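You operate a simulated robot arm through the tools that you are given. There is no shell and no other tool.

You run a simulated robot arm. Do the job below in one go: nothing can be reset, and whatever is moved stays where it is left.

TASK
Strip the old tape off the rope end and leave the core on a sack.
Fine: tear a green sack off the roll, lay it by the mat; peel on to the empty core, stand the core on the sack. Set down upright: empty core.
Where things are to end (x, y in the base frame): green sack within 0.08 m of [0.91, -0.15].
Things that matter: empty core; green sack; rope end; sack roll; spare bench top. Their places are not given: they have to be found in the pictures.

It is judged by the outcome, as a careful person would: the job done as asked, and still so three seconds after it is handed in. It fails if anything else is knocked over, pushed out of place, dropped, spilled or broken.

THE ROBOT
A 6-joint arm with a two-finger gripper, fixed in place. Base frame: the origin is on the floor under the middle of its stand, x ahead of it, y to its left, z up; the work surface is at about z = 0.86. Readings come in m, rad, newtons and seconds.
It reaches about 1.298 m from its shoulder. Its first joint turns from -2.601 to 2.601 rad. Payload 1.57 kg.
The TCP is the grasp point between the finger pads, 0.021 m short of the fingertips. In the tool frame z runs along the fingers and y along their closing line. The gripper opens to 0.07 m; its body begins 0.05 m behind the TCP.
Orientation is that of the tool frame in the base frame, as a unit quaternion [x, y, z, w]. With the fingers straight down and closing along the base's y, the tool's x points along the base's -x, its y along +y and its z along -z.

THE INTERFACE
- The arm moves only by the tool move_arm. Its argument "targets" is a list of rows, each a list of 7 numbers: the finger opening in m, from 0 to 0.07, then the shift along the tool's x, y, z in m, then the turn, a rotation vector about the tool's x, y, z in rad. In form: [[claw, x, y, z, wx, wy, wz], ...]. A call has 1 to 20 rows; each row shifts and turns the commanded pose from where the row before left it, along the tool's axes as they then stand. A row lasts 0.2 s, in which the tool goes at most 0.05 m and 0.15 rad; a call with a longer step from one row to the next is refused whole, and so is a gripper value outside its range. Where a pose cannot be reached the arm comes as near as it can. A force on the tool above 40 N (or 10 N above the force at the start of the call, whichever is more), or a blocked arm, ends the call early, and 0.2 s more pass. Each finger travels about 0.0648 m/s and halts on what it meets, pressing with about 30 N; the grip force reading is that of the motor and also rises with nothing between the fingers. The clock runs only during rows and for 0.2 s after the last one: add rows that do not move to give the fingers time. It gives the time, the measured TCP pose, the force on the tool (base axes), the opening and the grip force at its end, in the units of the frame above (readings bear some noise), with the torque about the TCP (base axes, N m) and any sound that the robot's microphone picked up.
- Cameras (640 x 400 px; columns grow to the right, rows downward): "scene" is fixed at [0.3977, 0.4987, 1.6514]; the picture's right is [-0.97, -0.23, 0.00], its down [-0.14, 0.60, -0.79] and it looks along [0.18, -0.76, -0.62] (base axes); focal length 330 px, centre (320, 200). "wrist" rides on the gripper at [0.079, 0.004, -0.081] in the tool frame; the picture's right is [-0.05, 1.00, 0.00], its down [-0.67, -0.04, -0.74] and it looks along [-0.74, -0.04, 0.67] (tool axes); focal length 256 px, centre (320, 200).
- camera(camera): a new picture of that camera. No time passes.
- slide_trunk(by): slides the trunk up (or, below 0, down) by that many m; the arm rides with it, the base frame stays. It gives what a move gives, with no picture.
- probe_pixels(camera, pixels): for up to 12 pixels [column, row] of the newest picture of that camera ("zoom" is the newest enlarged one), the place [x, y, z] in the base frame of the surface seen there, good to about 0.003 m. No time passes.
- zoom(camera, box): a new picture of the part [left, top, right, bottom] of that camera's present view, enlarged. No time passes.
- job_done(): hands the job in; it is judged then, once.

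Open the gripper and draw the arm clear of the work before you hand the job in, unless the task says otherwise.

The tools are called after "Emit:" as a command line: name --pt "numbers of a row" for each row, then --argument value for the rest, lists and objects as JSON in quotes. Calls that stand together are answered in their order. move_arm: Moves the arm, as the interface text tells. Its arguments: {"type":"object","properties":{"targets":{"type":"array","items":{"type":"array","items":{"type":"number"}}}},"required":["targets"]} The other tools are called the same way: slide_trunk (by) moves the trunk up or down; camera (camera) takes a picture; probe_pixels (camera, pixels) gives the place of the surface under pixels of a picture; zoom (camera, box) takes an enlarged picture of a part of a camera's view; job_done () hands the job in.

At the start:

```text
clock: 0.0
tcp_pos: [0.5078, -0.4801, 1.147]
orientation: [0.0, 1.0, 0.0, 0.0]
wrist_force: [-0.2, -0.3, 0.4]
torque: [-0.02, 0.02, -0.01]
finger_gap: 0.0699
grip_force: 0.0
trunk travel left (down, up): [-0.829, 0.141]
```

scene: 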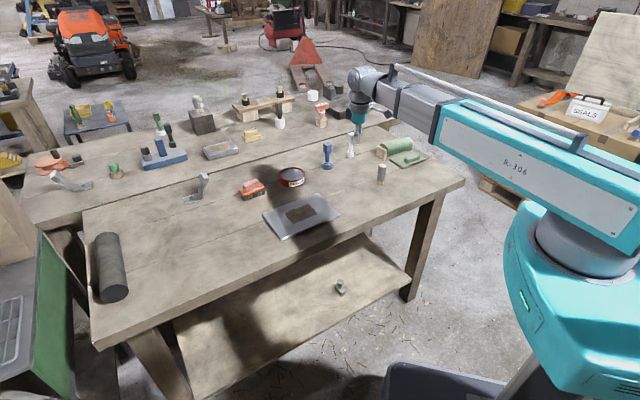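
wrist: 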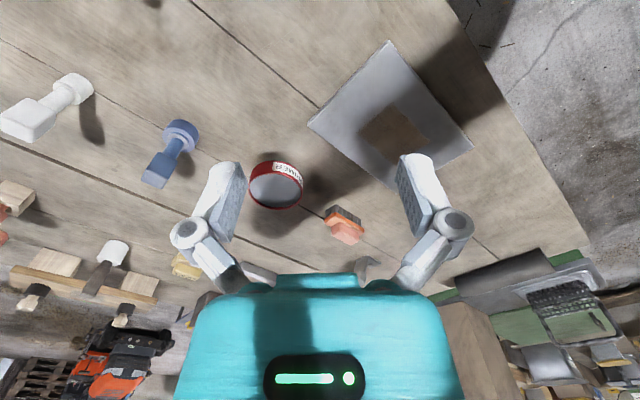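

The scene shows a bench with a green roll near (395,148), a grey cylinder near (108,265), a mat near (302,215), and a red tape-like ring at (291,177). I'll zoom in to identify the items.

Emit:
zoom --camera "scene" --box '[320, 90, 480, 190]'

Emit:
zoom --camera "scene" --box '[200, 140, 360, 240]'

Emit:
zoom --camera "scene" --box '[20, 90, 220, 215]'

Emit:
zoom --camera "scene" --box '[180, 80, 340, 180]'

```text
4.00 times, centred on (400, 140) of scene
```

zoom: 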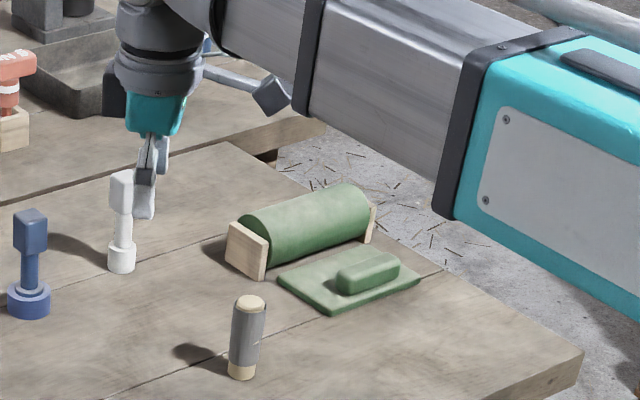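

```text
4.00 times, centred on (280, 190) of scene
```

zoom: 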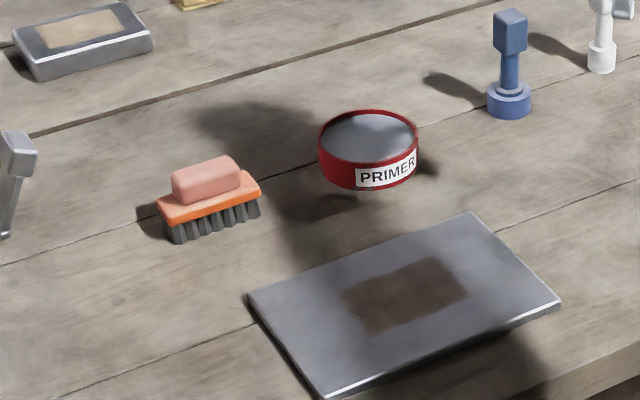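

```text
3.20 times, centred on (120, 152) of scene
```

zoom: 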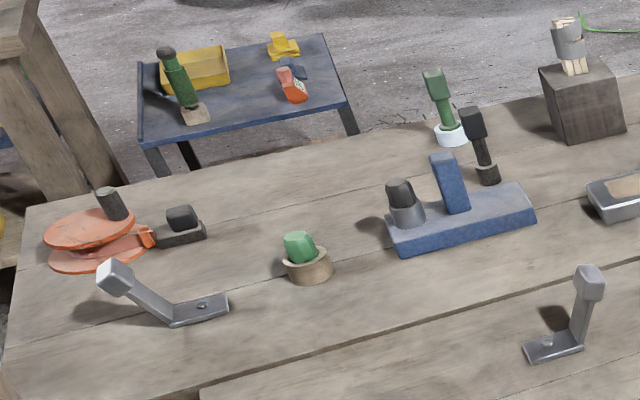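

```text
4.00 times, centred on (260, 130) of scene
```

zoom: 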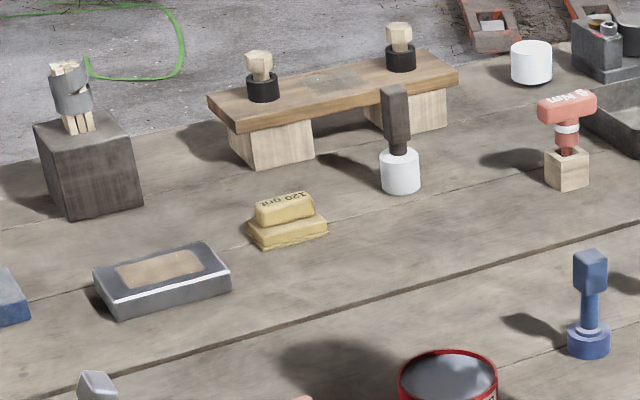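

The green roll with a flat sack and a tab sits at zoom (350,260), a wood/grey dowel is at scene (381,173), and a strand bundle wrapped in grey tape stands on a block at scene (197,105). I'll look closer at each of these.

Emit:
zoom --camera "scene" --box '[360, 125, 440, 195]'

Emit:
zoom --camera "scene" --box '[170, 85, 240, 140]'

Emit:
zoom --camera "scene" --box '[300, 80, 400, 145]'

Emit:
probe_pixels --camera "scene" --pixels '[[381, 167], [381, 182], [412, 153], [390, 160], [400, 165], [425, 160], [405, 154], [395, 146], [197, 92], [197, 102], [199, 122], [205, 115]]'

Emit:
probe_pixels --camera "scene" --pixels '[[263, 215], [282, 238], [340, 214], [318, 193], [302, 212], [291, 177], [254, 190], [327, 156], [350, 145], [200, 188], [110, 290], [220, 148]]'

```text
5.71 times, centred on (400, 160) of scene
```

zoom: 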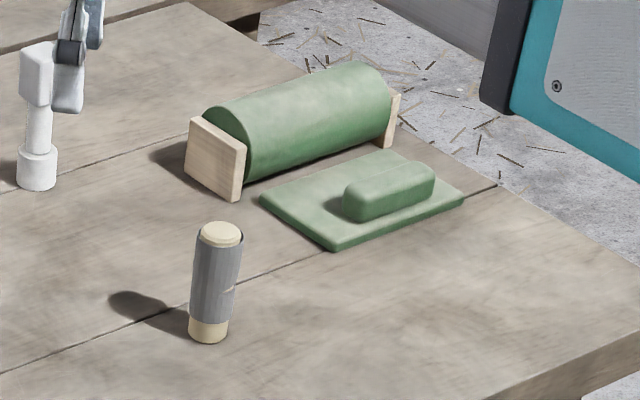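

```text
7.27 times, centred on (205, 112) of scene
```

zoom: 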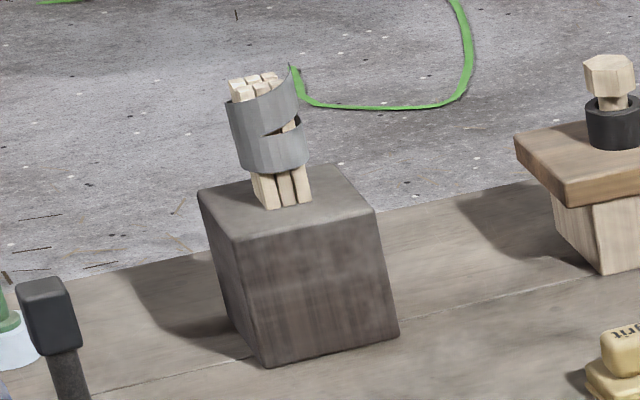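

```text
6.15 times, centred on (350, 112) of scene
```

zoom: 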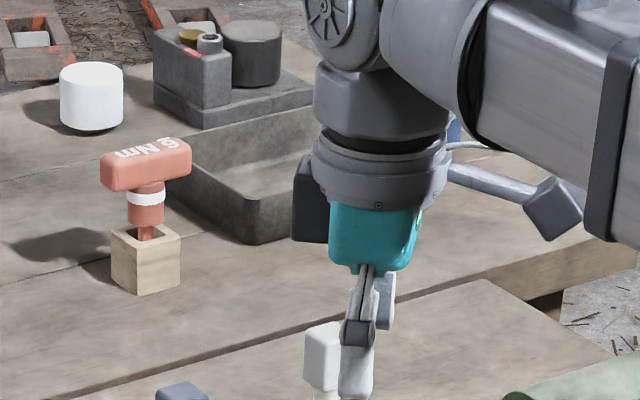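

```text
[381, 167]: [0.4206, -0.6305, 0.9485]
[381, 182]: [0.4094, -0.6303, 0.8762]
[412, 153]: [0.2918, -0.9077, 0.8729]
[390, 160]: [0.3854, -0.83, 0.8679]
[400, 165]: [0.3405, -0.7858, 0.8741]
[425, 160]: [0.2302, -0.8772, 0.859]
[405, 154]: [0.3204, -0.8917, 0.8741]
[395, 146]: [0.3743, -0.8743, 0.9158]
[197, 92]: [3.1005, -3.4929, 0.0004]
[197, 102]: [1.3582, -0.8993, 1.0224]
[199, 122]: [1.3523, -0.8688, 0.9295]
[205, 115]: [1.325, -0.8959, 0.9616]
```

```text
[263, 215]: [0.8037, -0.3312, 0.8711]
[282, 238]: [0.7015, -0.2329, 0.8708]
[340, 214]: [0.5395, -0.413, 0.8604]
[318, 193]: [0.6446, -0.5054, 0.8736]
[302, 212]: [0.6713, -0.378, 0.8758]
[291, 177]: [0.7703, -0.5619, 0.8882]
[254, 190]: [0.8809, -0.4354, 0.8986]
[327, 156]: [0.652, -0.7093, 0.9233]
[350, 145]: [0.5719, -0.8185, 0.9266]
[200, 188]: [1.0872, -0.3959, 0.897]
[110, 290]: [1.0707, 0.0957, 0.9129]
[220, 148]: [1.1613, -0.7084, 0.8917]
```

The taped strand bundle at (1.35,-0.89) looks far off, so I want to check the shoulder's location and look at the other candidate items (blue and white upright pieces, grey-wrapped dowel) more closely.

Emit:
zoom --camera "scene" --box '[365, 155, 397, 190]'

Emit:
zoom --camera "scene" --box '[310, 130, 370, 175]'

Emit:
zoom --camera "scene" --box '[185, 90, 215, 118]'

Emit:
zoom --camera "scene" --box '[60, 215, 160, 315]'

Emit:
probe_pixels --camera "scene" --pixels '[[590, 240], [560, 220], [600, 180], [540, 280], [340, 288], [312, 97], [380, 80], [358, 110], [300, 110], [20, 330], [60, 320], [600, 300]]'

```text
11.43 times, centred on (381, 172) of scene
```

zoom: 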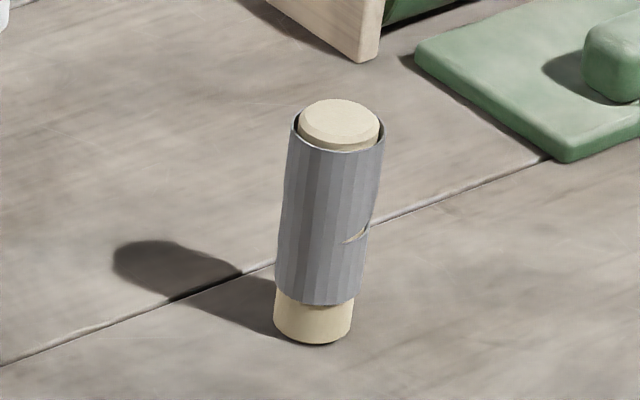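

```text
8.89 times, centred on (340, 152) of scene
```

zoom: 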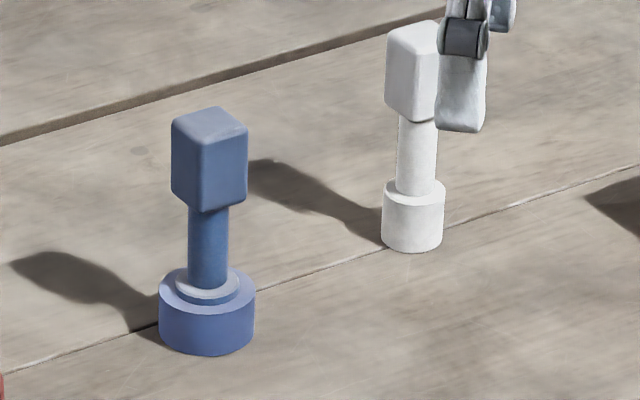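

```text
14.29 times, centred on (200, 104) of scene
```

zoom: 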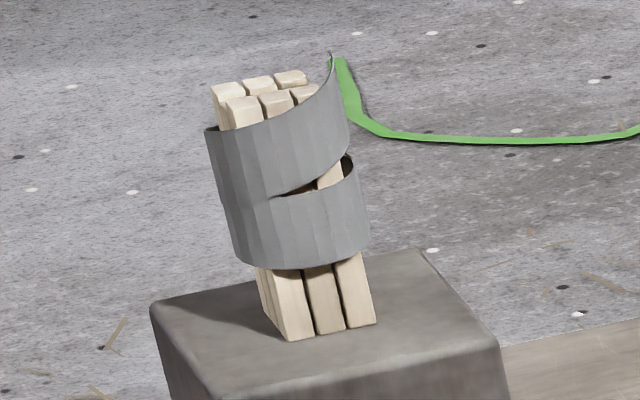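

```text
4.00 times, centred on (110, 265) of scene
```

zoom: 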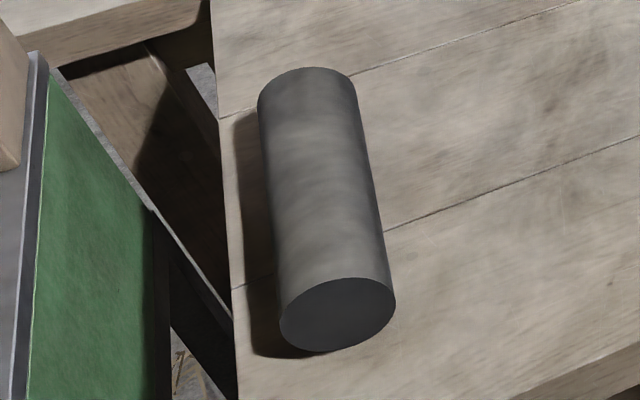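

```text
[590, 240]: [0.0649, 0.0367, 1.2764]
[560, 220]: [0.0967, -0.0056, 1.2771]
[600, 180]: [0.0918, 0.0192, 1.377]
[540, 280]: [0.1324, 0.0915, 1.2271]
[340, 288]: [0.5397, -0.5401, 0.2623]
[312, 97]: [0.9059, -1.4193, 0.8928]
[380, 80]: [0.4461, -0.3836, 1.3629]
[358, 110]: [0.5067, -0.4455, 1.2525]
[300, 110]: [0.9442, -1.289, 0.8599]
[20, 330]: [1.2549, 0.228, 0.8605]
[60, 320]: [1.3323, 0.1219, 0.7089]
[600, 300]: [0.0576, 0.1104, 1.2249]
```

The shoulder is about above the origin, so the strand bundle at (1.35,-0.89) is beyond reach; the grey-wrapped dowel at scene (381,173) with a loose tick is likely the rope end, and the blue or white handled piece the core. I'll turn the wrist a quarter turn so that the wrist camera looks toward -y for a closer look.

Emit:
move_arm --pt "0.07 0 0 0 0 0 0.143" --pt "0.07 0 0 0 0 0 0.143" --pt "0.07 0 0 0 0 0 0.143" --pt "0.07 0 0 0 0 0 0.143" --pt "0.07 0 0 0 0 0 0.143" --pt "0.07 0 0 0 0 0 0.143" --pt "0.07 0 0 0 0 0 0.143" --pt "0.07 0 0 0 0 0 0.143" --pt "0.07 0 0 0 0 0 0.143" --pt "0.07 0 0 0 0 0 0.143" --pt "0.07 0 0 0 0 0 0.141"

Emit:
camera --camera "wrist"

```text
clock: 2.4
tcp_pos: [0.5082, -0.4803, 1.1479]
orientation: [0.708, 0.706, 0.0, 0.0]
wrist_force: [-0.4, -0.3, -0.1]
torque: [0.01, 0.02, 0.03]
finger_gap: 0.07
grip_force: 0.0
trunk travel left (down, up): [-0.829, 0.141]
```

```text
taken
```

wrist: 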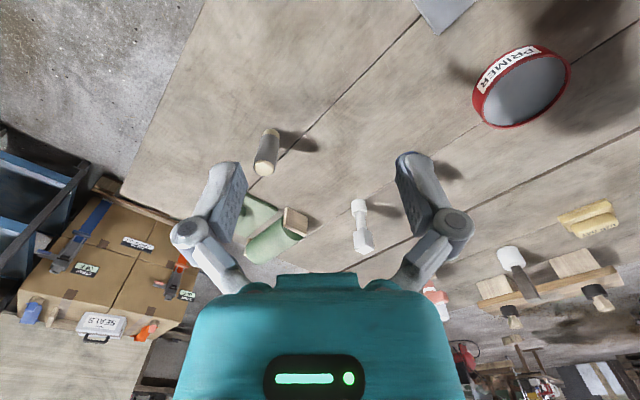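

The picture is upside-down-ish: dowel at (266,152), sack roll at (265,230), white piece at (361,225). I'll zoom in on each.

Emit:
zoom --camera "wrist" --box '[230, 110, 310, 190]'

Emit:
zoom --camera "wrist" --box '[330, 180, 420, 270]'

Emit:
zoom --camera "wrist" --box '[220, 180, 330, 280]'

Emit:
zoom --camera "wrist" --box '[0, 150, 230, 350]'

```text
5.00 times, centred on (270, 150) of wrist
```

zoom: 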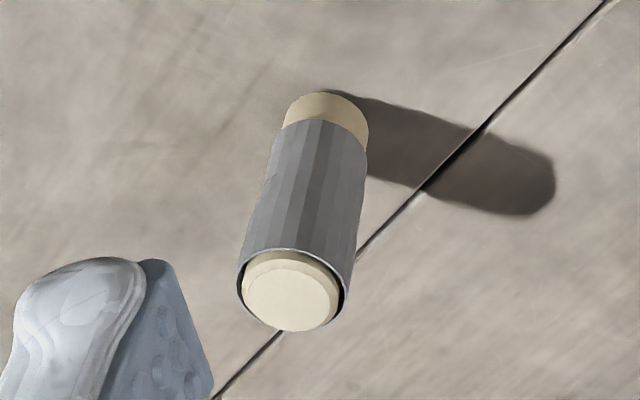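

```text
4.44 times, centred on (375, 225) of wrist
```

zoom: 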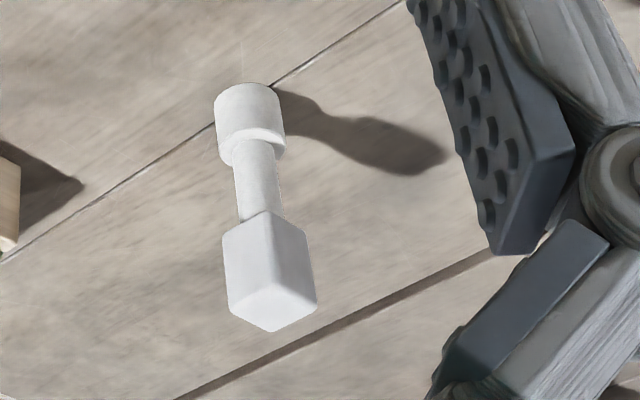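

```text
4.00 times, centred on (275, 230) of wrist
```

zoom: 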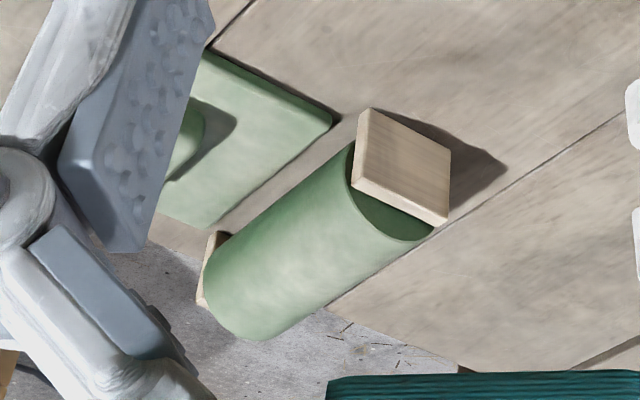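

```text
2.00 times, centred on (115, 250) of wrist
```

zoom: 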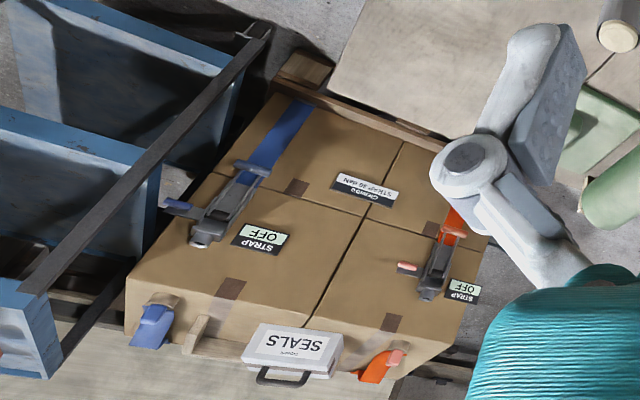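

The white piece (361,225) looks like a bare hub with a block handle, i.e. the empty core; the dowel has grey tape wound around it. I'll move the camera to the -x side of the dowel to find the loose tape end seen from the scene camera at (383,176).

Emit:
move_arm --pt "0.07 -0.0243 -0.0369 0 0 0 0" --pt "0.07 -0.0243 -0.0369 0 0 0 0" --pt "0.07 -0.0243 -0.0369 0 0 0 0" --pt "0.07 -0.0243 -0.0369 0 0 0 0" --pt "0.07 -0.0243 -0.0369 0 0 0 0" --pt "0.07 -0.0243 -0.0369 0 0 0 0" --pt "0.07 -0.0243 -0.0369 0 0 0 0" --pt "0.07 0 0 0 0 0 -0.143" --pt "0.07 0 0 0 0 0 -0.143" --pt "0.07 0 0 0 0 0 -0.143" --pt "0.07 0 0 0 0 0 -0.143" --pt "0.07 0 0 0 0 0 -0.143" --pt "0.07 0 0 0 0 0 -0.143" --pt "0.07 0 0 0 0 0 -0.143" --pt "0.07 0 0 0 0 0 -0.143" --pt "0.07 0 0 0 0 0 -0.143" --pt "0.07 0 0 0 0 0 -0.143" --pt "0.07 0 0 0 0 0 -0.141"

Emit:
camera --camera "wrist"

Emit:
camera --camera "scene"

```text
clock: 6.2
tcp_pos: [0.2499, -0.6503, 1.1482]
orientation: [-0.001, 1.0, 0.0, 0.0]
wrist_force: [-0.3, -0.3, -0.7]
torque: [0.03, 0.0, 0.04]
finger_gap: 0.0703
grip_force: 0.1
out of reach, approached as far as the arm can: row 3, 5
trunk travel left (down, up): [-0.829, 0.141]
```

```text
taken
```

wrist: 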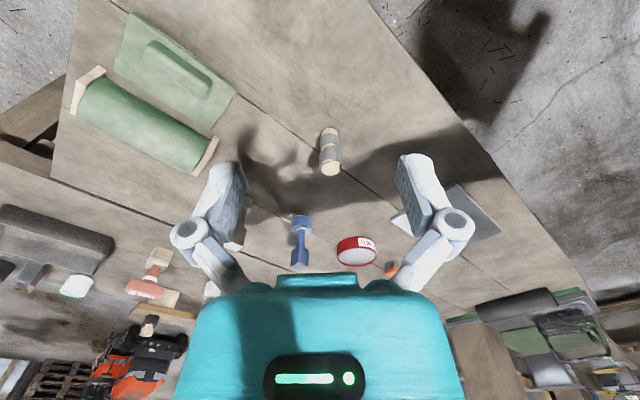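

```text
taken
```

scene: 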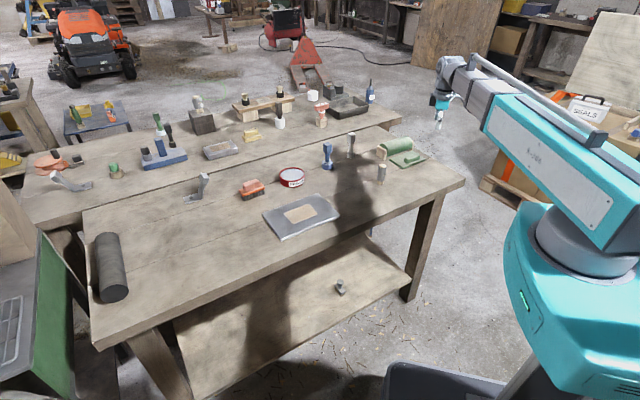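

The dowel is now at (330,152), with the tape's open gap visible on it. Zooming in on it, the roll and sack.

Emit:
zoom --camera "wrist" --box '[300, 115, 360, 185]'

Emit:
zoom --camera "wrist" --box '[60, 0, 250, 180]'

Emit:
zoom --camera "wrist" --box '[270, 200, 400, 280]'

Emit:
zoom --camera "scene" --box '[255, 155, 400, 245]'

```text
5.71 times, centred on (330, 150) of wrist
```

zoom: 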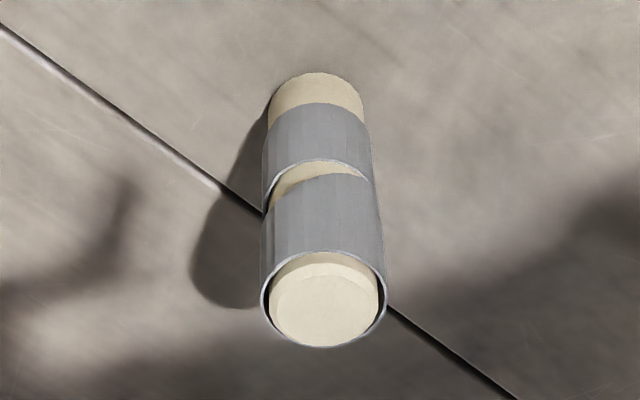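

```text
2.22 times, centred on (155, 90) of wrist
```

zoom: 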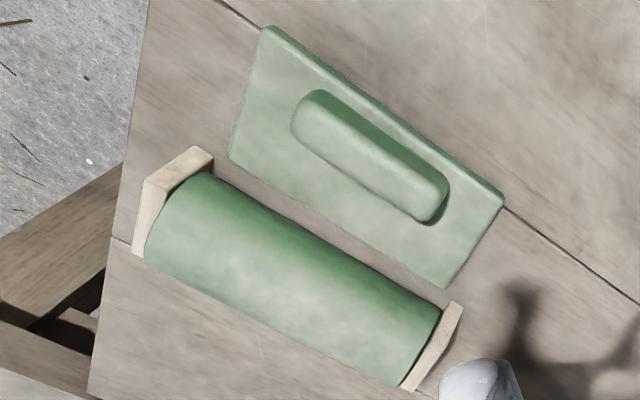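

```text
4.92 times, centred on (335, 240) of wrist
```

zoom: 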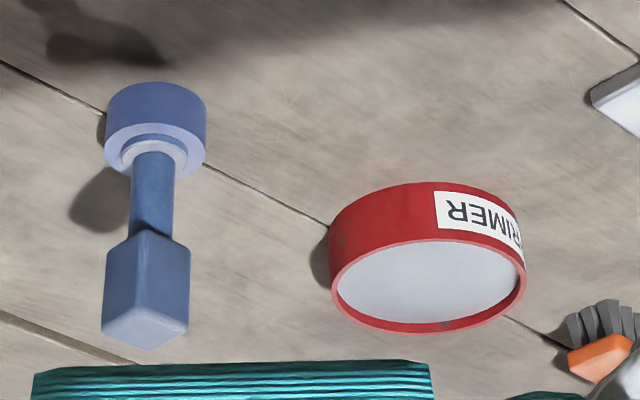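

```text
4.41 times, centred on (328, 200) of scene
```

zoom: 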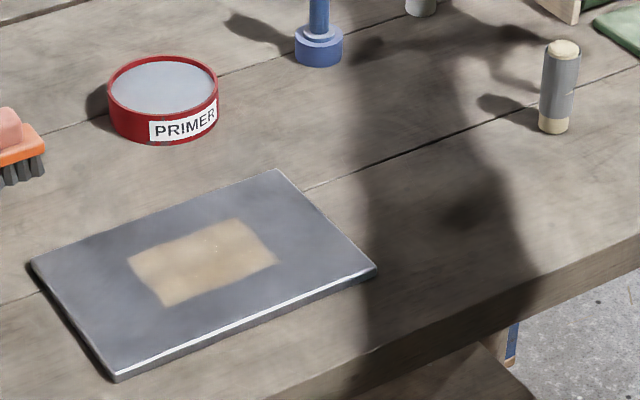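

The tape is a helical wrap with a gap on the -x side of the rope end; the blue piece carries a full roll of blue tape around its hub, so the white one is the empty core. I'll probe precise dimensions of the rope end.

Emit:
zoom --camera "wrist" --box '[310, 120, 350, 180]'

Emit:
probe_pixels --camera "wrist" --pixels '[[330, 169], [325, 133], [330, 130], [330, 140], [330, 146], [330, 155], [322, 165], [339, 165], [330, 161], [330, 174]]'

```text
6.67 times, centred on (330, 150) of wrist
```

zoom: 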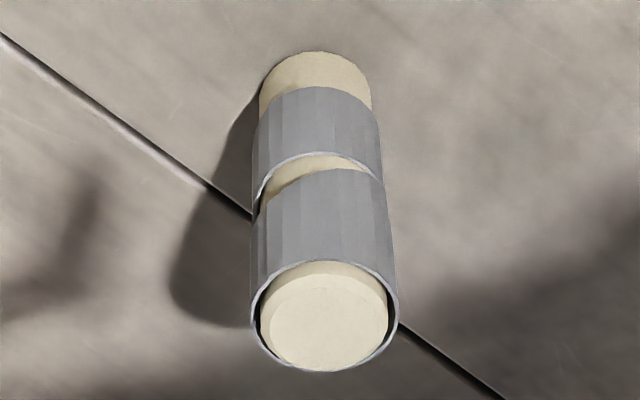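

```text
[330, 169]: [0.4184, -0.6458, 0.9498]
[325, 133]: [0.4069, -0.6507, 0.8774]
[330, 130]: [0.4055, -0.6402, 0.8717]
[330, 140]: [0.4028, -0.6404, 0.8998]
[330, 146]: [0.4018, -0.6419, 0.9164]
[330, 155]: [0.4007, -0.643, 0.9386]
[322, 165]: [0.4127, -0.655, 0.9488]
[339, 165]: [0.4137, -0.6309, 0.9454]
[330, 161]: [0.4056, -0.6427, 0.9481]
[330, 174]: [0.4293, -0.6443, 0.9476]
```

Now I'll probe fine points on the enlarged picture: the wood top edges (262,315)/(387,315), the tape's rim and bands, and the gap.

Emit:
probe_pixels --camera "zoom" --pixels '[[266, 320], [384, 320], [324, 275], [324, 362], [324, 258], [324, 180], [324, 165], [324, 145], [324, 95], [324, 70], [265, 195], [375, 170]]'

Emit:
probe_pixels --camera "zoom" --pixels '[[253, 320], [397, 320], [324, 370], [256, 150], [380, 150], [260, 250], [388, 250], [324, 55], [262, 100], [370, 90]]'

```text
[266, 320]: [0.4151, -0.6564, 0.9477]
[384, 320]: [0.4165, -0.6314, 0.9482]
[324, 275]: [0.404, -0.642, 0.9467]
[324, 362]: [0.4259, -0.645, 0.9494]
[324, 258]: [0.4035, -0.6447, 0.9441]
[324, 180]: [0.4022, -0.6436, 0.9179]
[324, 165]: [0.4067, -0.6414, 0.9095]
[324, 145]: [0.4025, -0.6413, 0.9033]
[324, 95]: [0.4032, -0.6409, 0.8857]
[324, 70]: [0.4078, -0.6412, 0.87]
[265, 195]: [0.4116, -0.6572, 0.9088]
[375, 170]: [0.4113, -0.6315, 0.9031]
```

```text
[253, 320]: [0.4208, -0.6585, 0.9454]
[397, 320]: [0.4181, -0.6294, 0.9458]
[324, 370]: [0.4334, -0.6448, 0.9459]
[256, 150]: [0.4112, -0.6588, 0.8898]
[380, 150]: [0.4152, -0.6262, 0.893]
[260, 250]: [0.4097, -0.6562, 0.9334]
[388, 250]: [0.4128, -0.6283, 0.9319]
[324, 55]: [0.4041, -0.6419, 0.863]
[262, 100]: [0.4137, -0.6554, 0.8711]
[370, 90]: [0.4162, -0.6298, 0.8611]
```

The rope end is centred near (0.418,-0.643), about 0.016 m in radius, with its top at z≈0.949. Next I'll probe the sack, its ridge and the roll.

Emit:
zoom --camera "wrist" --box '[60, 0, 250, 180]'

Emit:
probe_pixels --camera "zoom" --pixels '[[268, 30], [232, 155], [443, 285], [500, 208], [330, 95], [305, 125], [440, 190], [425, 215], [370, 145], [375, 175], [300, 250], [390, 330]]'

Emit:
probe_pixels --camera "zoom" --pixels '[[190, 165], [150, 240], [450, 310], [410, 385], [200, 195], [430, 320], [240, 180], [350, 270], [290, 185], [270, 175], [160, 255], [395, 375]]'

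```text
2.22 times, centred on (155, 90) of wrist
```

zoom: 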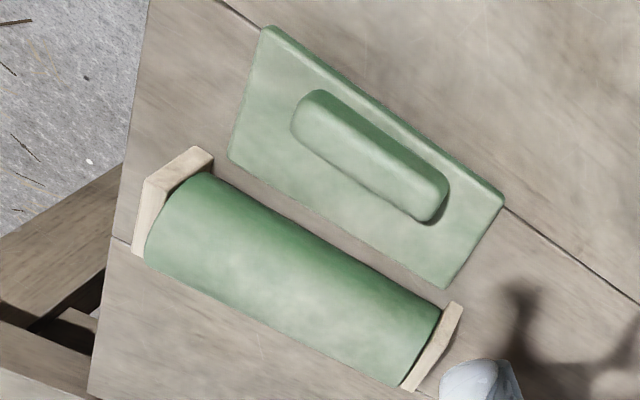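

```text
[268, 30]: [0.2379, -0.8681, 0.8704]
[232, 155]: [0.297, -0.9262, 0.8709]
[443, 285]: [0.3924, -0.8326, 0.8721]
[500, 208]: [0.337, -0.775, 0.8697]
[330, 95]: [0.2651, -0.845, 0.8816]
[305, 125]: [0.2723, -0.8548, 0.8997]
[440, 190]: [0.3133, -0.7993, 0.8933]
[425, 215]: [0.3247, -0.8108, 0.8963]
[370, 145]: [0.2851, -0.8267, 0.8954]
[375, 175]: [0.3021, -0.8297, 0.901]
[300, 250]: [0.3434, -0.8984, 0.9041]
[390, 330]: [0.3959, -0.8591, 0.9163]
```

```text
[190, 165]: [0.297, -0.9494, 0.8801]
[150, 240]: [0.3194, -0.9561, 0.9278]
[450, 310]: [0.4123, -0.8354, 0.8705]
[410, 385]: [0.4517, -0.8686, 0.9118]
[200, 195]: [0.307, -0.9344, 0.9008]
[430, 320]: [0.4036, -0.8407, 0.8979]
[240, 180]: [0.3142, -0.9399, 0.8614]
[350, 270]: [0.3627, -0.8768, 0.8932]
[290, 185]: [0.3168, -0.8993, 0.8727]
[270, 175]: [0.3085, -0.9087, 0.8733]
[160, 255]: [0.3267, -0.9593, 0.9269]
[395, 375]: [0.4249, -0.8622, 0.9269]
```

The sack is about 0.134 x 0.083 m centred near (0.316,-0.850), with its ridge around (0.295,-0.832) running at 45°, and the roll lies toward (+x,-y). Now I'll inspect the white core at scene (350,145) and the target spot near (0.91,-0.15).

Emit:
zoom --camera "scene" --box '[330, 125, 370, 165]'

Emit:
probe_pixels --camera "zoom" --pixels '[[320, 85], [320, 130], [345, 130], [295, 130], [320, 190], [320, 230], [320, 280], [320, 310], [350, 290], [285, 290], [400, 130], [240, 300]]'

Emit:
probe_pixels --camera "scene" --pixels '[[95, 240], [118, 235], [100, 295], [126, 285], [200, 255], [160, 270], [220, 270], [180, 240], [150, 310], [230, 290], [210, 230], [100, 345]]'

```text
10.00 times, centred on (350, 145) of scene
```

zoom: 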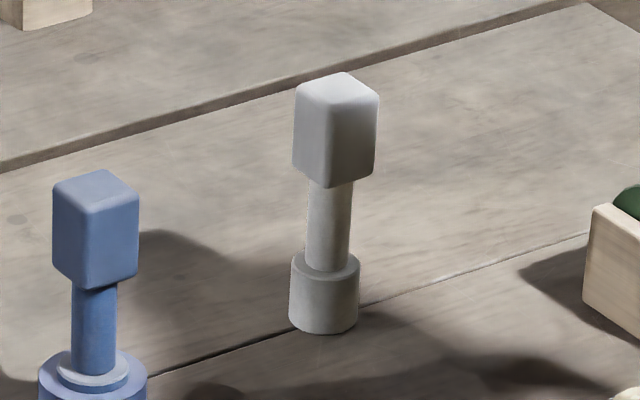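

```text
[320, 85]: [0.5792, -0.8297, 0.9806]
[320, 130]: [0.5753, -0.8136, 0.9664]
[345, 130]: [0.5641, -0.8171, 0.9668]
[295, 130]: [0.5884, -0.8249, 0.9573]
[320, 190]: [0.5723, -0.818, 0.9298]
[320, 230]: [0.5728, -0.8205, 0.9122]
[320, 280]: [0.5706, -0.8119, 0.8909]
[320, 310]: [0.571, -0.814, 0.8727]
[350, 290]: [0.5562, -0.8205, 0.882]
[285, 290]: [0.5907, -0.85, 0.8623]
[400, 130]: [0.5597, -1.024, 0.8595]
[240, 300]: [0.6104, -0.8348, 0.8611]
```

```text
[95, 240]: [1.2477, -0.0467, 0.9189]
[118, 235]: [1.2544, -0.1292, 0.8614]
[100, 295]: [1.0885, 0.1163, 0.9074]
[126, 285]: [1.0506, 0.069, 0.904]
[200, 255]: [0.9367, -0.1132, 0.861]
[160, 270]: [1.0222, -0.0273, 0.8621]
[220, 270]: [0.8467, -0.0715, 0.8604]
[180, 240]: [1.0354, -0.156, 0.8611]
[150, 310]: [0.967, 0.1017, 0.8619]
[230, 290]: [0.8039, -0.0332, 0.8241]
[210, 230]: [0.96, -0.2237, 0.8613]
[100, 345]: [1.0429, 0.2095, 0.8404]
```

The white core stands at about (0.572,-0.829), and the target area near (0.91,-0.15) is clear table. I'll bring the gripper above the sack's ridge with a 45° yaw and look again.

Emit:
move_arm --pt "0.07 -0.009 -0.0364 0.0196 0 0 0" --pt "0.07 -0.009 -0.0364 0.0196 0 0 0" --pt "0.07 -0.009 -0.0364 0.0196 0 0 0" --pt "0.07 -0.009 -0.0364 0.0196 0 0 0" --pt "0.07 -0.009 -0.0364 0.0196 0 0 0" --pt "0.07 0 0 0 0 0 -0.1309" --pt "0.07 0 0 0 0 0 -0.1309" --pt "0.07 0 0 0 0 0 -0.1309" --pt "0.07 0 0 0 0 0 -0.1309" --pt "0.07 0 0 0 0 0 -0.1309" --pt "0.07 0 0 0 0 0 -0.1309"

Emit:
camera --camera "wrist"

```text
clock: 8.6
tcp_pos: [0.2947, -0.8334, 1.1481]
orientation: [-0.384, 0.924, -0.001, 0.0]
wrist_force: [-0.7, 0.7, -0.4]
torque: [0.04, -0.02, -0.01]
finger_gap: 0.07
grip_force: 0.1
out of reach, approached as far as the arm can: row 1, 2, 3, 4, 5
trunk travel left (down, up): [-0.829, 0.141]
```

```text
taken
```

wrist: 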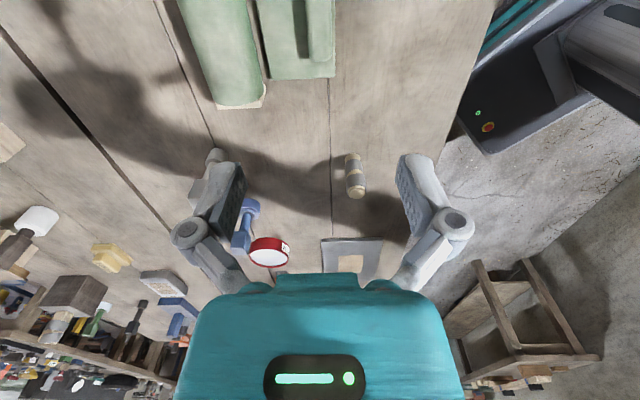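

The arm didn't descend (z stayed 1.148, "out of reach"), so height must come from the trunk. I'll slide the trunk down 0.10 and check.

Emit:
slide_trunk --by -0.1

Emit:
camera --camera "wrist"

Emit:
camera --camera "scene"

```text
clock: 9.9
tcp_pos: [0.2952, -0.8322, 1.0479]
orientation: [-0.382, 0.924, 0.0, -0.001]
wrist_force: [-0.1, 0.0, 0.0]
torque: [-0.04, -0.01, -0.03]
finger_gap: 0.0701
grip_force: 0.0
trunk travel left (down, up): [-0.729, 0.241]
```

```text
taken
```

wrist: 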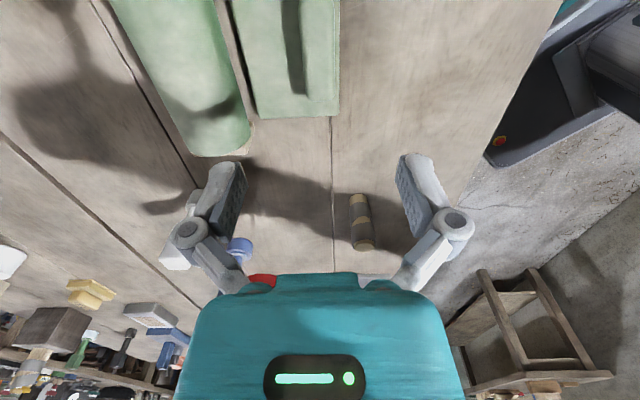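

```text
taken
```

scene: 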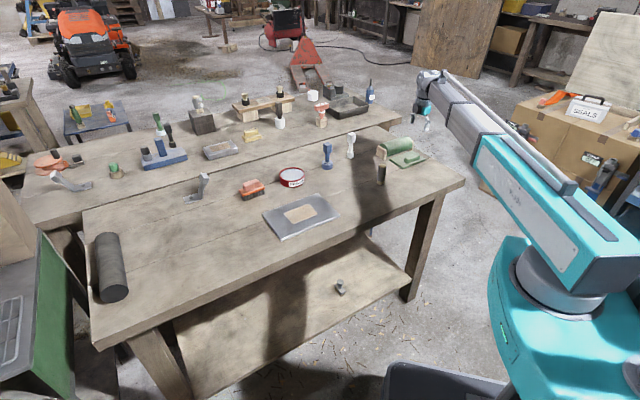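

TCP is now at z=1.048 above the sack. The ridge appears at (292,45), left of the TCP axis (column 320); I'll zoom and probe it to fix its centre line.

Emit:
zoom --camera "wrist" --box '[180, 0, 372, 120]'

Emit:
probe_pixels --camera "wrist" --pixels '[[292, 10], [292, 40], [292, 80], [284, 40], [300, 40], [280, 40], [304, 40], [294, 90], [286, 80], [303, 80], [335, 60], [245, 60]]'

```text
3.33 times, centred on (276, 60) of wrist
```

zoom: 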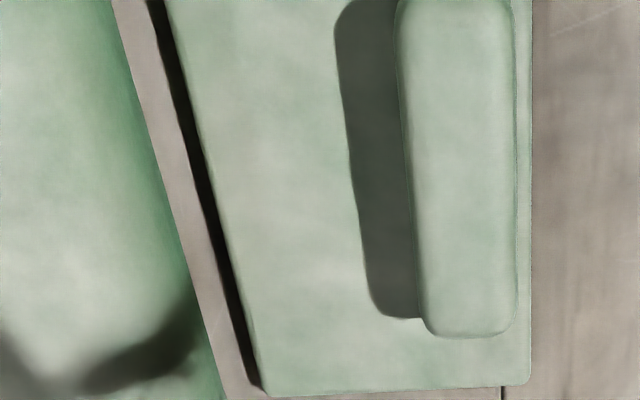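

```text
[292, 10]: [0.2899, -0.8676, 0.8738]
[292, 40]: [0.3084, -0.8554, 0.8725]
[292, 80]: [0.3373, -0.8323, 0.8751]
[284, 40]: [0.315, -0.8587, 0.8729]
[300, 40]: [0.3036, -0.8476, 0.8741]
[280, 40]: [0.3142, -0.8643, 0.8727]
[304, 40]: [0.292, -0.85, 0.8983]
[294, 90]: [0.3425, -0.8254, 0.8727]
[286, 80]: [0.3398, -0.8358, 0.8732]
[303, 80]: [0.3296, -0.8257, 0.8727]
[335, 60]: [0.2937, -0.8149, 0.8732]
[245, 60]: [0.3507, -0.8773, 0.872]
```

The dark band was a shadow; the ridge itself spans zoom columns 400–518, i.e. wrist columns 300–335, centred under the TCP. Probing its edges to confirm.

Emit:
probe_pixels --camera "zoom" --pixels '[[408, 150], [425, 150], [460, 150], [495, 150], [510, 150], [516, 150], [525, 150], [470, 300], [470, 330], [460, 50], [430, 300], [505, 300]]'

```text
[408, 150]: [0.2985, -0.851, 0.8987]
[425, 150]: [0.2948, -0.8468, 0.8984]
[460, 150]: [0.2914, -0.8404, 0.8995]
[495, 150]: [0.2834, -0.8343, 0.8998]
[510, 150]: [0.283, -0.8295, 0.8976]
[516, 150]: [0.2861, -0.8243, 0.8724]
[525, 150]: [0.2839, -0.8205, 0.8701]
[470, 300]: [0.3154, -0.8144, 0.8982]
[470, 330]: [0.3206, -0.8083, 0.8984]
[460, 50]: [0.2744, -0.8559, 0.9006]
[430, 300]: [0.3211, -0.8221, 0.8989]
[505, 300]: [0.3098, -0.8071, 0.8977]
```

The ridge is centred at about u=0.7996 (within 3 mm of the TCP) with its top at z≈0.899. Before descending I'll check the roll's height for palm clearance.

Emit:
probe_pixels --camera "wrist" --pixels '[[150, 20], [170, 60], [190, 60], [210, 60], [200, 100], [180, 100], [215, 120], [240, 140], [130, 10], [210, 150]]'

Emit:
slide_trunk --by -0.1

```text
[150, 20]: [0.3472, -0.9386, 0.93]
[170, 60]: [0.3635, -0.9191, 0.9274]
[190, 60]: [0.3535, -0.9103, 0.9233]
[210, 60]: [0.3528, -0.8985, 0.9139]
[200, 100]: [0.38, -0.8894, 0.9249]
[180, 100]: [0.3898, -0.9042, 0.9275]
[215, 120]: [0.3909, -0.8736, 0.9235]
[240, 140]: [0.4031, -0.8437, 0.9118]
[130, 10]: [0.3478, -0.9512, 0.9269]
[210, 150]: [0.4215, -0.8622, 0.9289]
```

```text
clock: 11.3
tcp_pos: [0.2948, -0.8321, 0.9471]
orientation: [-0.382, 0.924, 0.0, -0.001]
wrist_force: [-0.3, 0.1, 0.4]
torque: [0.0, -0.01, 0.0]
finger_gap: 0.07
grip_force: 0.1
trunk travel left (down, up): [-0.629, 0.341]
```

Roll top is z≈0.93, giving clearance for the palm. TCP now at z=0.947; I'll make a small trial move (−3 mm tool y and 1 cm down) to see whether the arm follows.

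Emit:
move_arm --pt "0.07 0 -0.0025 0.005 0 0 0" --pt "0.07 0 0 0.005 0 0 0"

```text
clock: 11.9
tcp_pos: [0.2968, -0.8344, 0.9486]
orientation: [-0.382, 0.924, 0.0, 0.0]
wrist_force: [0.1, 1.1, -0.2]
torque: [0.0, 0.01, -0.01]
finger_gap: 0.0702
grip_force: 0.0
out of reach, approached as far as the arm can: row 1, 2
trunk travel left (down, up): [-0.629, 0.341]
```

The arm only moves laterally here, so vertical motion is by trunk. Slide down 0.051 to put the fingertips just above the sack plate (tips at ≈0.877).

Emit:
slide_trunk --by -0.051

Emit:
camera --camera "wrist"

Emit:
zoom --camera "scene" --box '[360, 110, 460, 190]'

```text
clock: 12.8
tcp_pos: [0.2957, -0.8349, 0.8965]
orientation: [-0.383, 0.924, 0.001, 0.0]
wrist_force: [-0.2, 0.1, 0.6]
torque: [-0.03, 0.02, 0.02]
finger_gap: 0.0702
grip_force: 0.2
trunk travel left (down, up): [-0.578, 0.392]
```

```text
taken
```

wrist: 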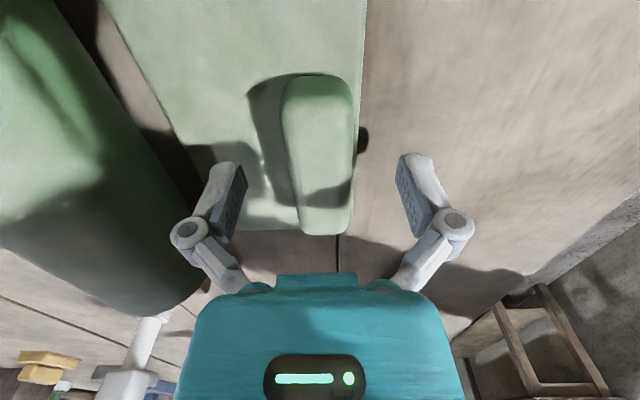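

```text
5.00 times, centred on (410, 150) of scene
```

zoom: 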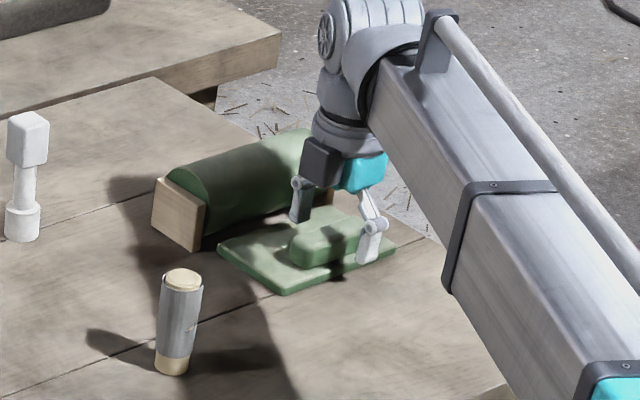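

The fingers straddle the ridge (columns 283–355 between pads at 240 and 400). Now close the gripper on the ridge.

Emit:
move_arm --pt "0.04 0 0 0 0 0 0" --pt "0.02 0 0 0 0 0 0" --pt "0.01 0 0 0 0 0 0" --pt "0.01 0 0 0 0 0 0" --pt "0.01 0 0 0 0 0 0"

Emit:
camera --camera "wrist"

```text
clock: 14.0
tcp_pos: [0.2959, -0.8354, 0.8964]
orientation: [-0.382, 0.924, 0.0, 0.0]
wrist_force: [-0.2, -0.2, 1.2]
torque: [0.03, 0.0, -0.02]
finger_gap: 0.027
grip_force: 30.2
trunk travel left (down, up): [-0.578, 0.392]
```

```text
taken
```

wrist: 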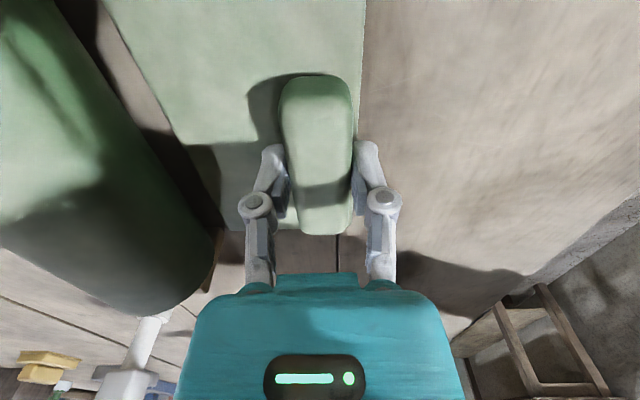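

Gripped (gap 0.027, 30 N). Now pull gently away from the roll along tool +y, watching the force.

Emit:
move_arm --pt "0.01 0 0.005 0 0 0 0" --pt "0.01 0 0.005 0 0 0 0" --pt "0.01 0 0 0 0 0 0"

Emit:
camera --camera "wrist"

```text
clock: 14.8
tcp_pos: [0.2878, -0.8277, 0.8968]
orientation: [-0.383, 0.924, 0.001, 0.0]
wrist_force: [1.6, -1.5, 1.9]
torque: [0.02, -0.01, 0.01]
finger_gap: 0.0268
grip_force: 29.8
trunk travel left (down, up): [-0.578, 0.392]
```

```text
taken
```

wrist: 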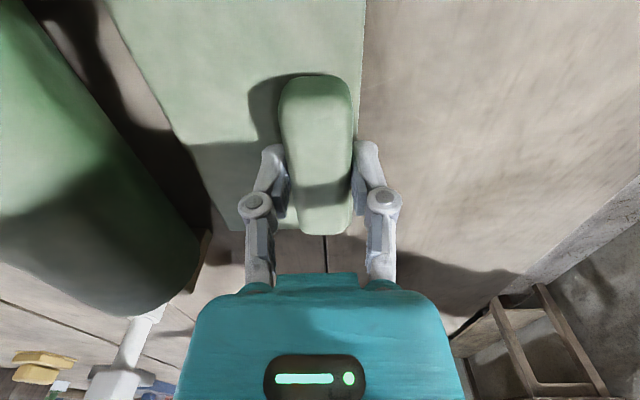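

The sack moved 1 cm with just ~2 N. Continue pulling 4 cm away and check the force, the sound, and whether the roll stayed put.

Emit:
move_arm --pt "0.01 0 0.008 0 0 0 0" --pt "0.01 0 0.008 0 0 0 0" --pt "0.01 0 0.008 0 0 0 0" --pt "0.01 0 0.008 0 0 0 0" --pt "0.01 0 0.008 0 0 0 0" --pt "0.01 0 0 0 0 0 0"

Emit:
camera --camera "wrist"

Emit:
zoom --camera "scene" --box '[340, 110, 460, 190]'

```text
clock: 16.2
tcp_pos: [0.26, -0.7984, 0.8965]
orientation: [-0.382, 0.924, 0.0, -0.001]
wrist_force: [0.3, 0.5, 1.3]
torque: [0.03, 0.01, 0.03]
finger_gap: 0.027
grip_force: 30.1
trunk travel left (down, up): [-0.578, 0.392]
```

```text
taken
```

wrist: 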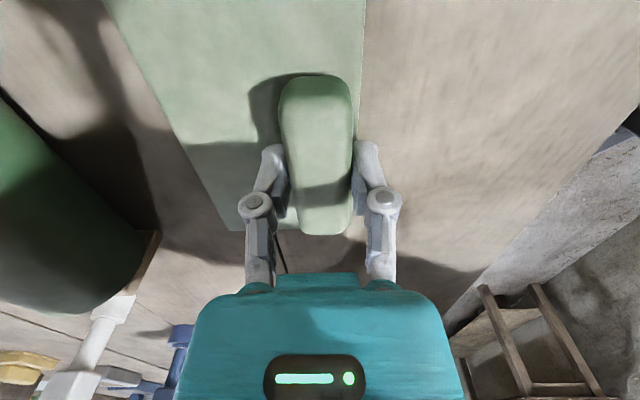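

```text
5.00 times, centred on (400, 150) of scene
```

zoom: 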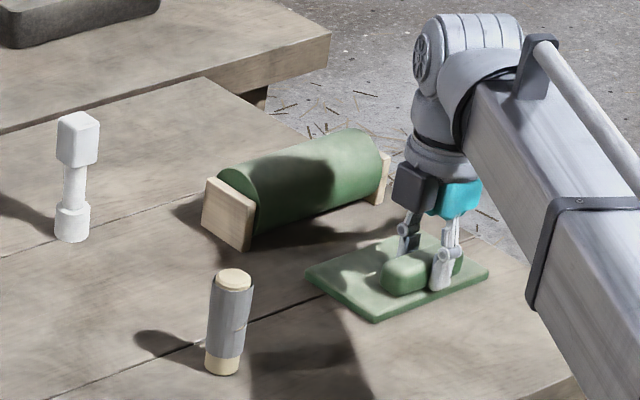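

The sack is torn free and the roll's end still sits at scene (386,160) as before. Lift by raising the trunk 0.20.

Emit:
slide_trunk --by 0.2

Emit:
camera --camera "wrist"

Emit:
camera --camera "scene"

```text
clock: 18.4
tcp_pos: [0.2604, -0.7989, 1.0964]
orientation: [-0.382, 0.924, 0.0, 0.0]
wrist_force: [-0.5, 0.2, -0.5]
torque: [0.02, 0.0, 0.02]
finger_gap: 0.0096
grip_force: 0.1
trunk travel left (down, up): [-0.778, 0.192]
```

```text
taken
```

wrist: 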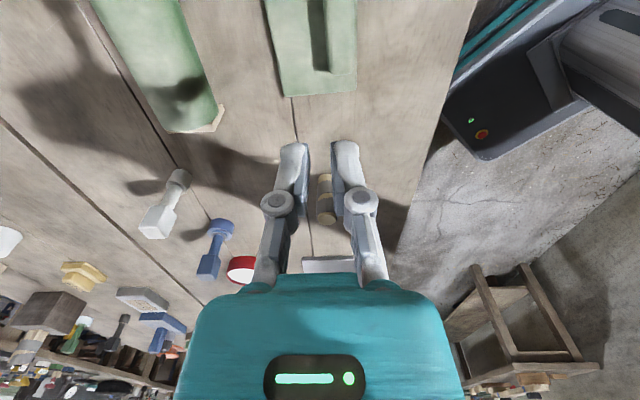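

```text
taken
```

scene: 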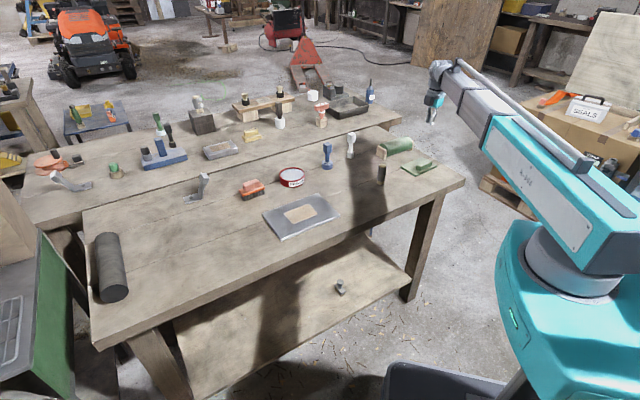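

The gap fell to 0.0096: the ridge slipped out as I lifted, leaving the sack on the bench at scene (420,167). I'll inspect the sack and roll closely.

Emit:
zoom --camera "scene" --box '[370, 130, 450, 185]'

Emit:
zoom --camera "wrist" --box '[100, 0, 370, 150]'

Emit:
probe_pixels --camera "wrist" --pixels '[[280, 97], [357, 92], [327, 10], [318, 10], [335, 10], [342, 10], [350, 10], [340, 60], [330, 68], [352, 60], [300, 60], [275, 40]]'

```text
7.27 times, centred on (410, 158) of scene
```

zoom: 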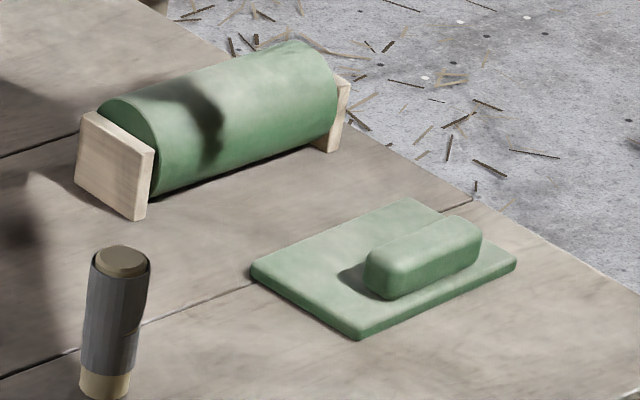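

```text
2.37 times, centred on (235, 75) of wrist
```

zoom: 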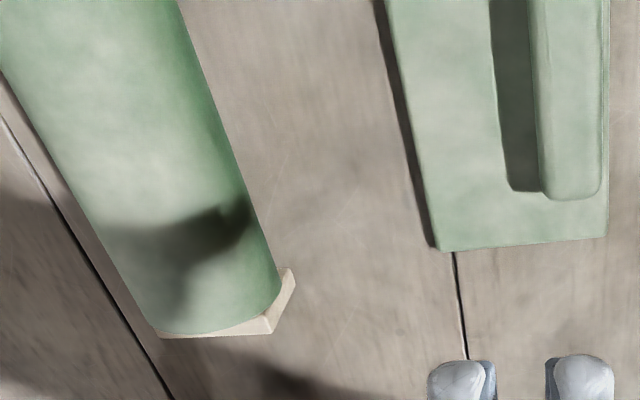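

```text
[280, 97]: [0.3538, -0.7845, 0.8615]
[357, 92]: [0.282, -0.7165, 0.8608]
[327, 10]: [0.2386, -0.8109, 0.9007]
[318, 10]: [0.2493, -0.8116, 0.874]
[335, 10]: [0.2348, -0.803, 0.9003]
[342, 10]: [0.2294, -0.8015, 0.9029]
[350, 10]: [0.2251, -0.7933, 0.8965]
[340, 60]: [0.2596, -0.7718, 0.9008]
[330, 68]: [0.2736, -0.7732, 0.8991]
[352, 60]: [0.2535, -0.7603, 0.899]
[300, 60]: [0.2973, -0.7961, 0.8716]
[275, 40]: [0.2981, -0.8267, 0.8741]
```

The ridge is now about 2 cm further from the roll than where I let it go (u≈0.73 vs 0.748), so it slipped out during the lift; the roll is unmoved. I'll open, shift ~2 cm along tool +y, and look from lower down to regrip deeper.

Emit:
move_arm --pt "0.03 0 0.0095 0 0 0 0" --pt "0.05 0 0.0095 0 0 0 0" --pt "0.07 0 0 0 0 0 0" --pt "0.07 0 0 0 0 0 0"

Emit:
slide_trunk --by -0.09

Emit:
camera --camera "wrist"

Emit:
zoom --camera "wrist" --box '[240, 0, 400, 140]'

```text
clock: 19.4
tcp_pos: [0.245, -0.7855, 1.0959]
orientation: [-0.383, 0.924, 0.0, 0.0]
wrist_force: [-0.1, -1.0, 0.5]
torque: [0.0, 0.0, 0.04]
finger_gap: 0.07
grip_force: 0.0
trunk travel left (down, up): [-0.778, 0.192]
```

```text
clock: 20.6
tcp_pos: [0.2454, -0.7856, 1.0066]
orientation: [-0.383, 0.924, 0.0, -0.001]
wrist_force: [0.3, -0.4, 0.3]
torque: [0.0, 0.01, -0.03]
finger_gap: 0.0701
grip_force: 0.1
trunk travel left (down, up): [-0.688, 0.282]
```

```text
taken
```

wrist: 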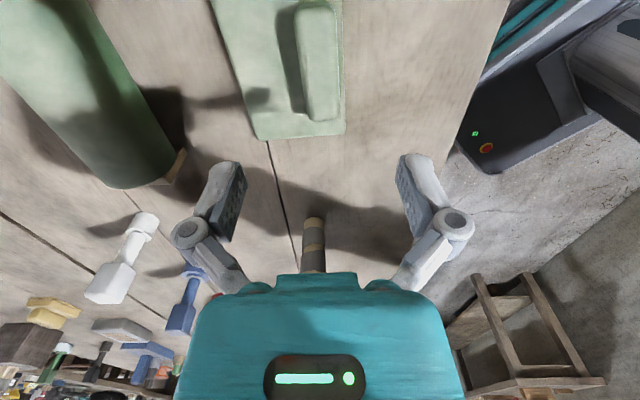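

```text
2.86 times, centred on (320, 70) of wrist
```

zoom: 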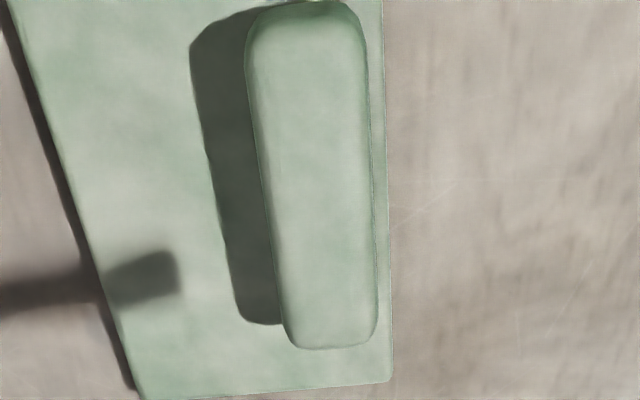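

The ridge is now centred under the TCP (zoom columns 255–370, ends at rows 5 and 345). Probing for exact position and any rotation.

Emit:
probe_pixels --camera "zoom" --pixels '[[300, 12], [340, 12], [335, 338], [255, 60], [362, 60], [283, 300], [372, 300], [310, 180], [395, 370], [145, 390], [385, 60], [330, 370]]'

```text
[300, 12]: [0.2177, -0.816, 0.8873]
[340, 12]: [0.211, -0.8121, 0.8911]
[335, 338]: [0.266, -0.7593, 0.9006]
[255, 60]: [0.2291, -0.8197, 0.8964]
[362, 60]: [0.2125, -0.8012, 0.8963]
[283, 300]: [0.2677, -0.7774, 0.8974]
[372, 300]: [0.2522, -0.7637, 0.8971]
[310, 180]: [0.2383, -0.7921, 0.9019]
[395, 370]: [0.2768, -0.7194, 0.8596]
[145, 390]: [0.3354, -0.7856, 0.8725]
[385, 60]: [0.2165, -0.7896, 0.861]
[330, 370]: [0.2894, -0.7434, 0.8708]
```

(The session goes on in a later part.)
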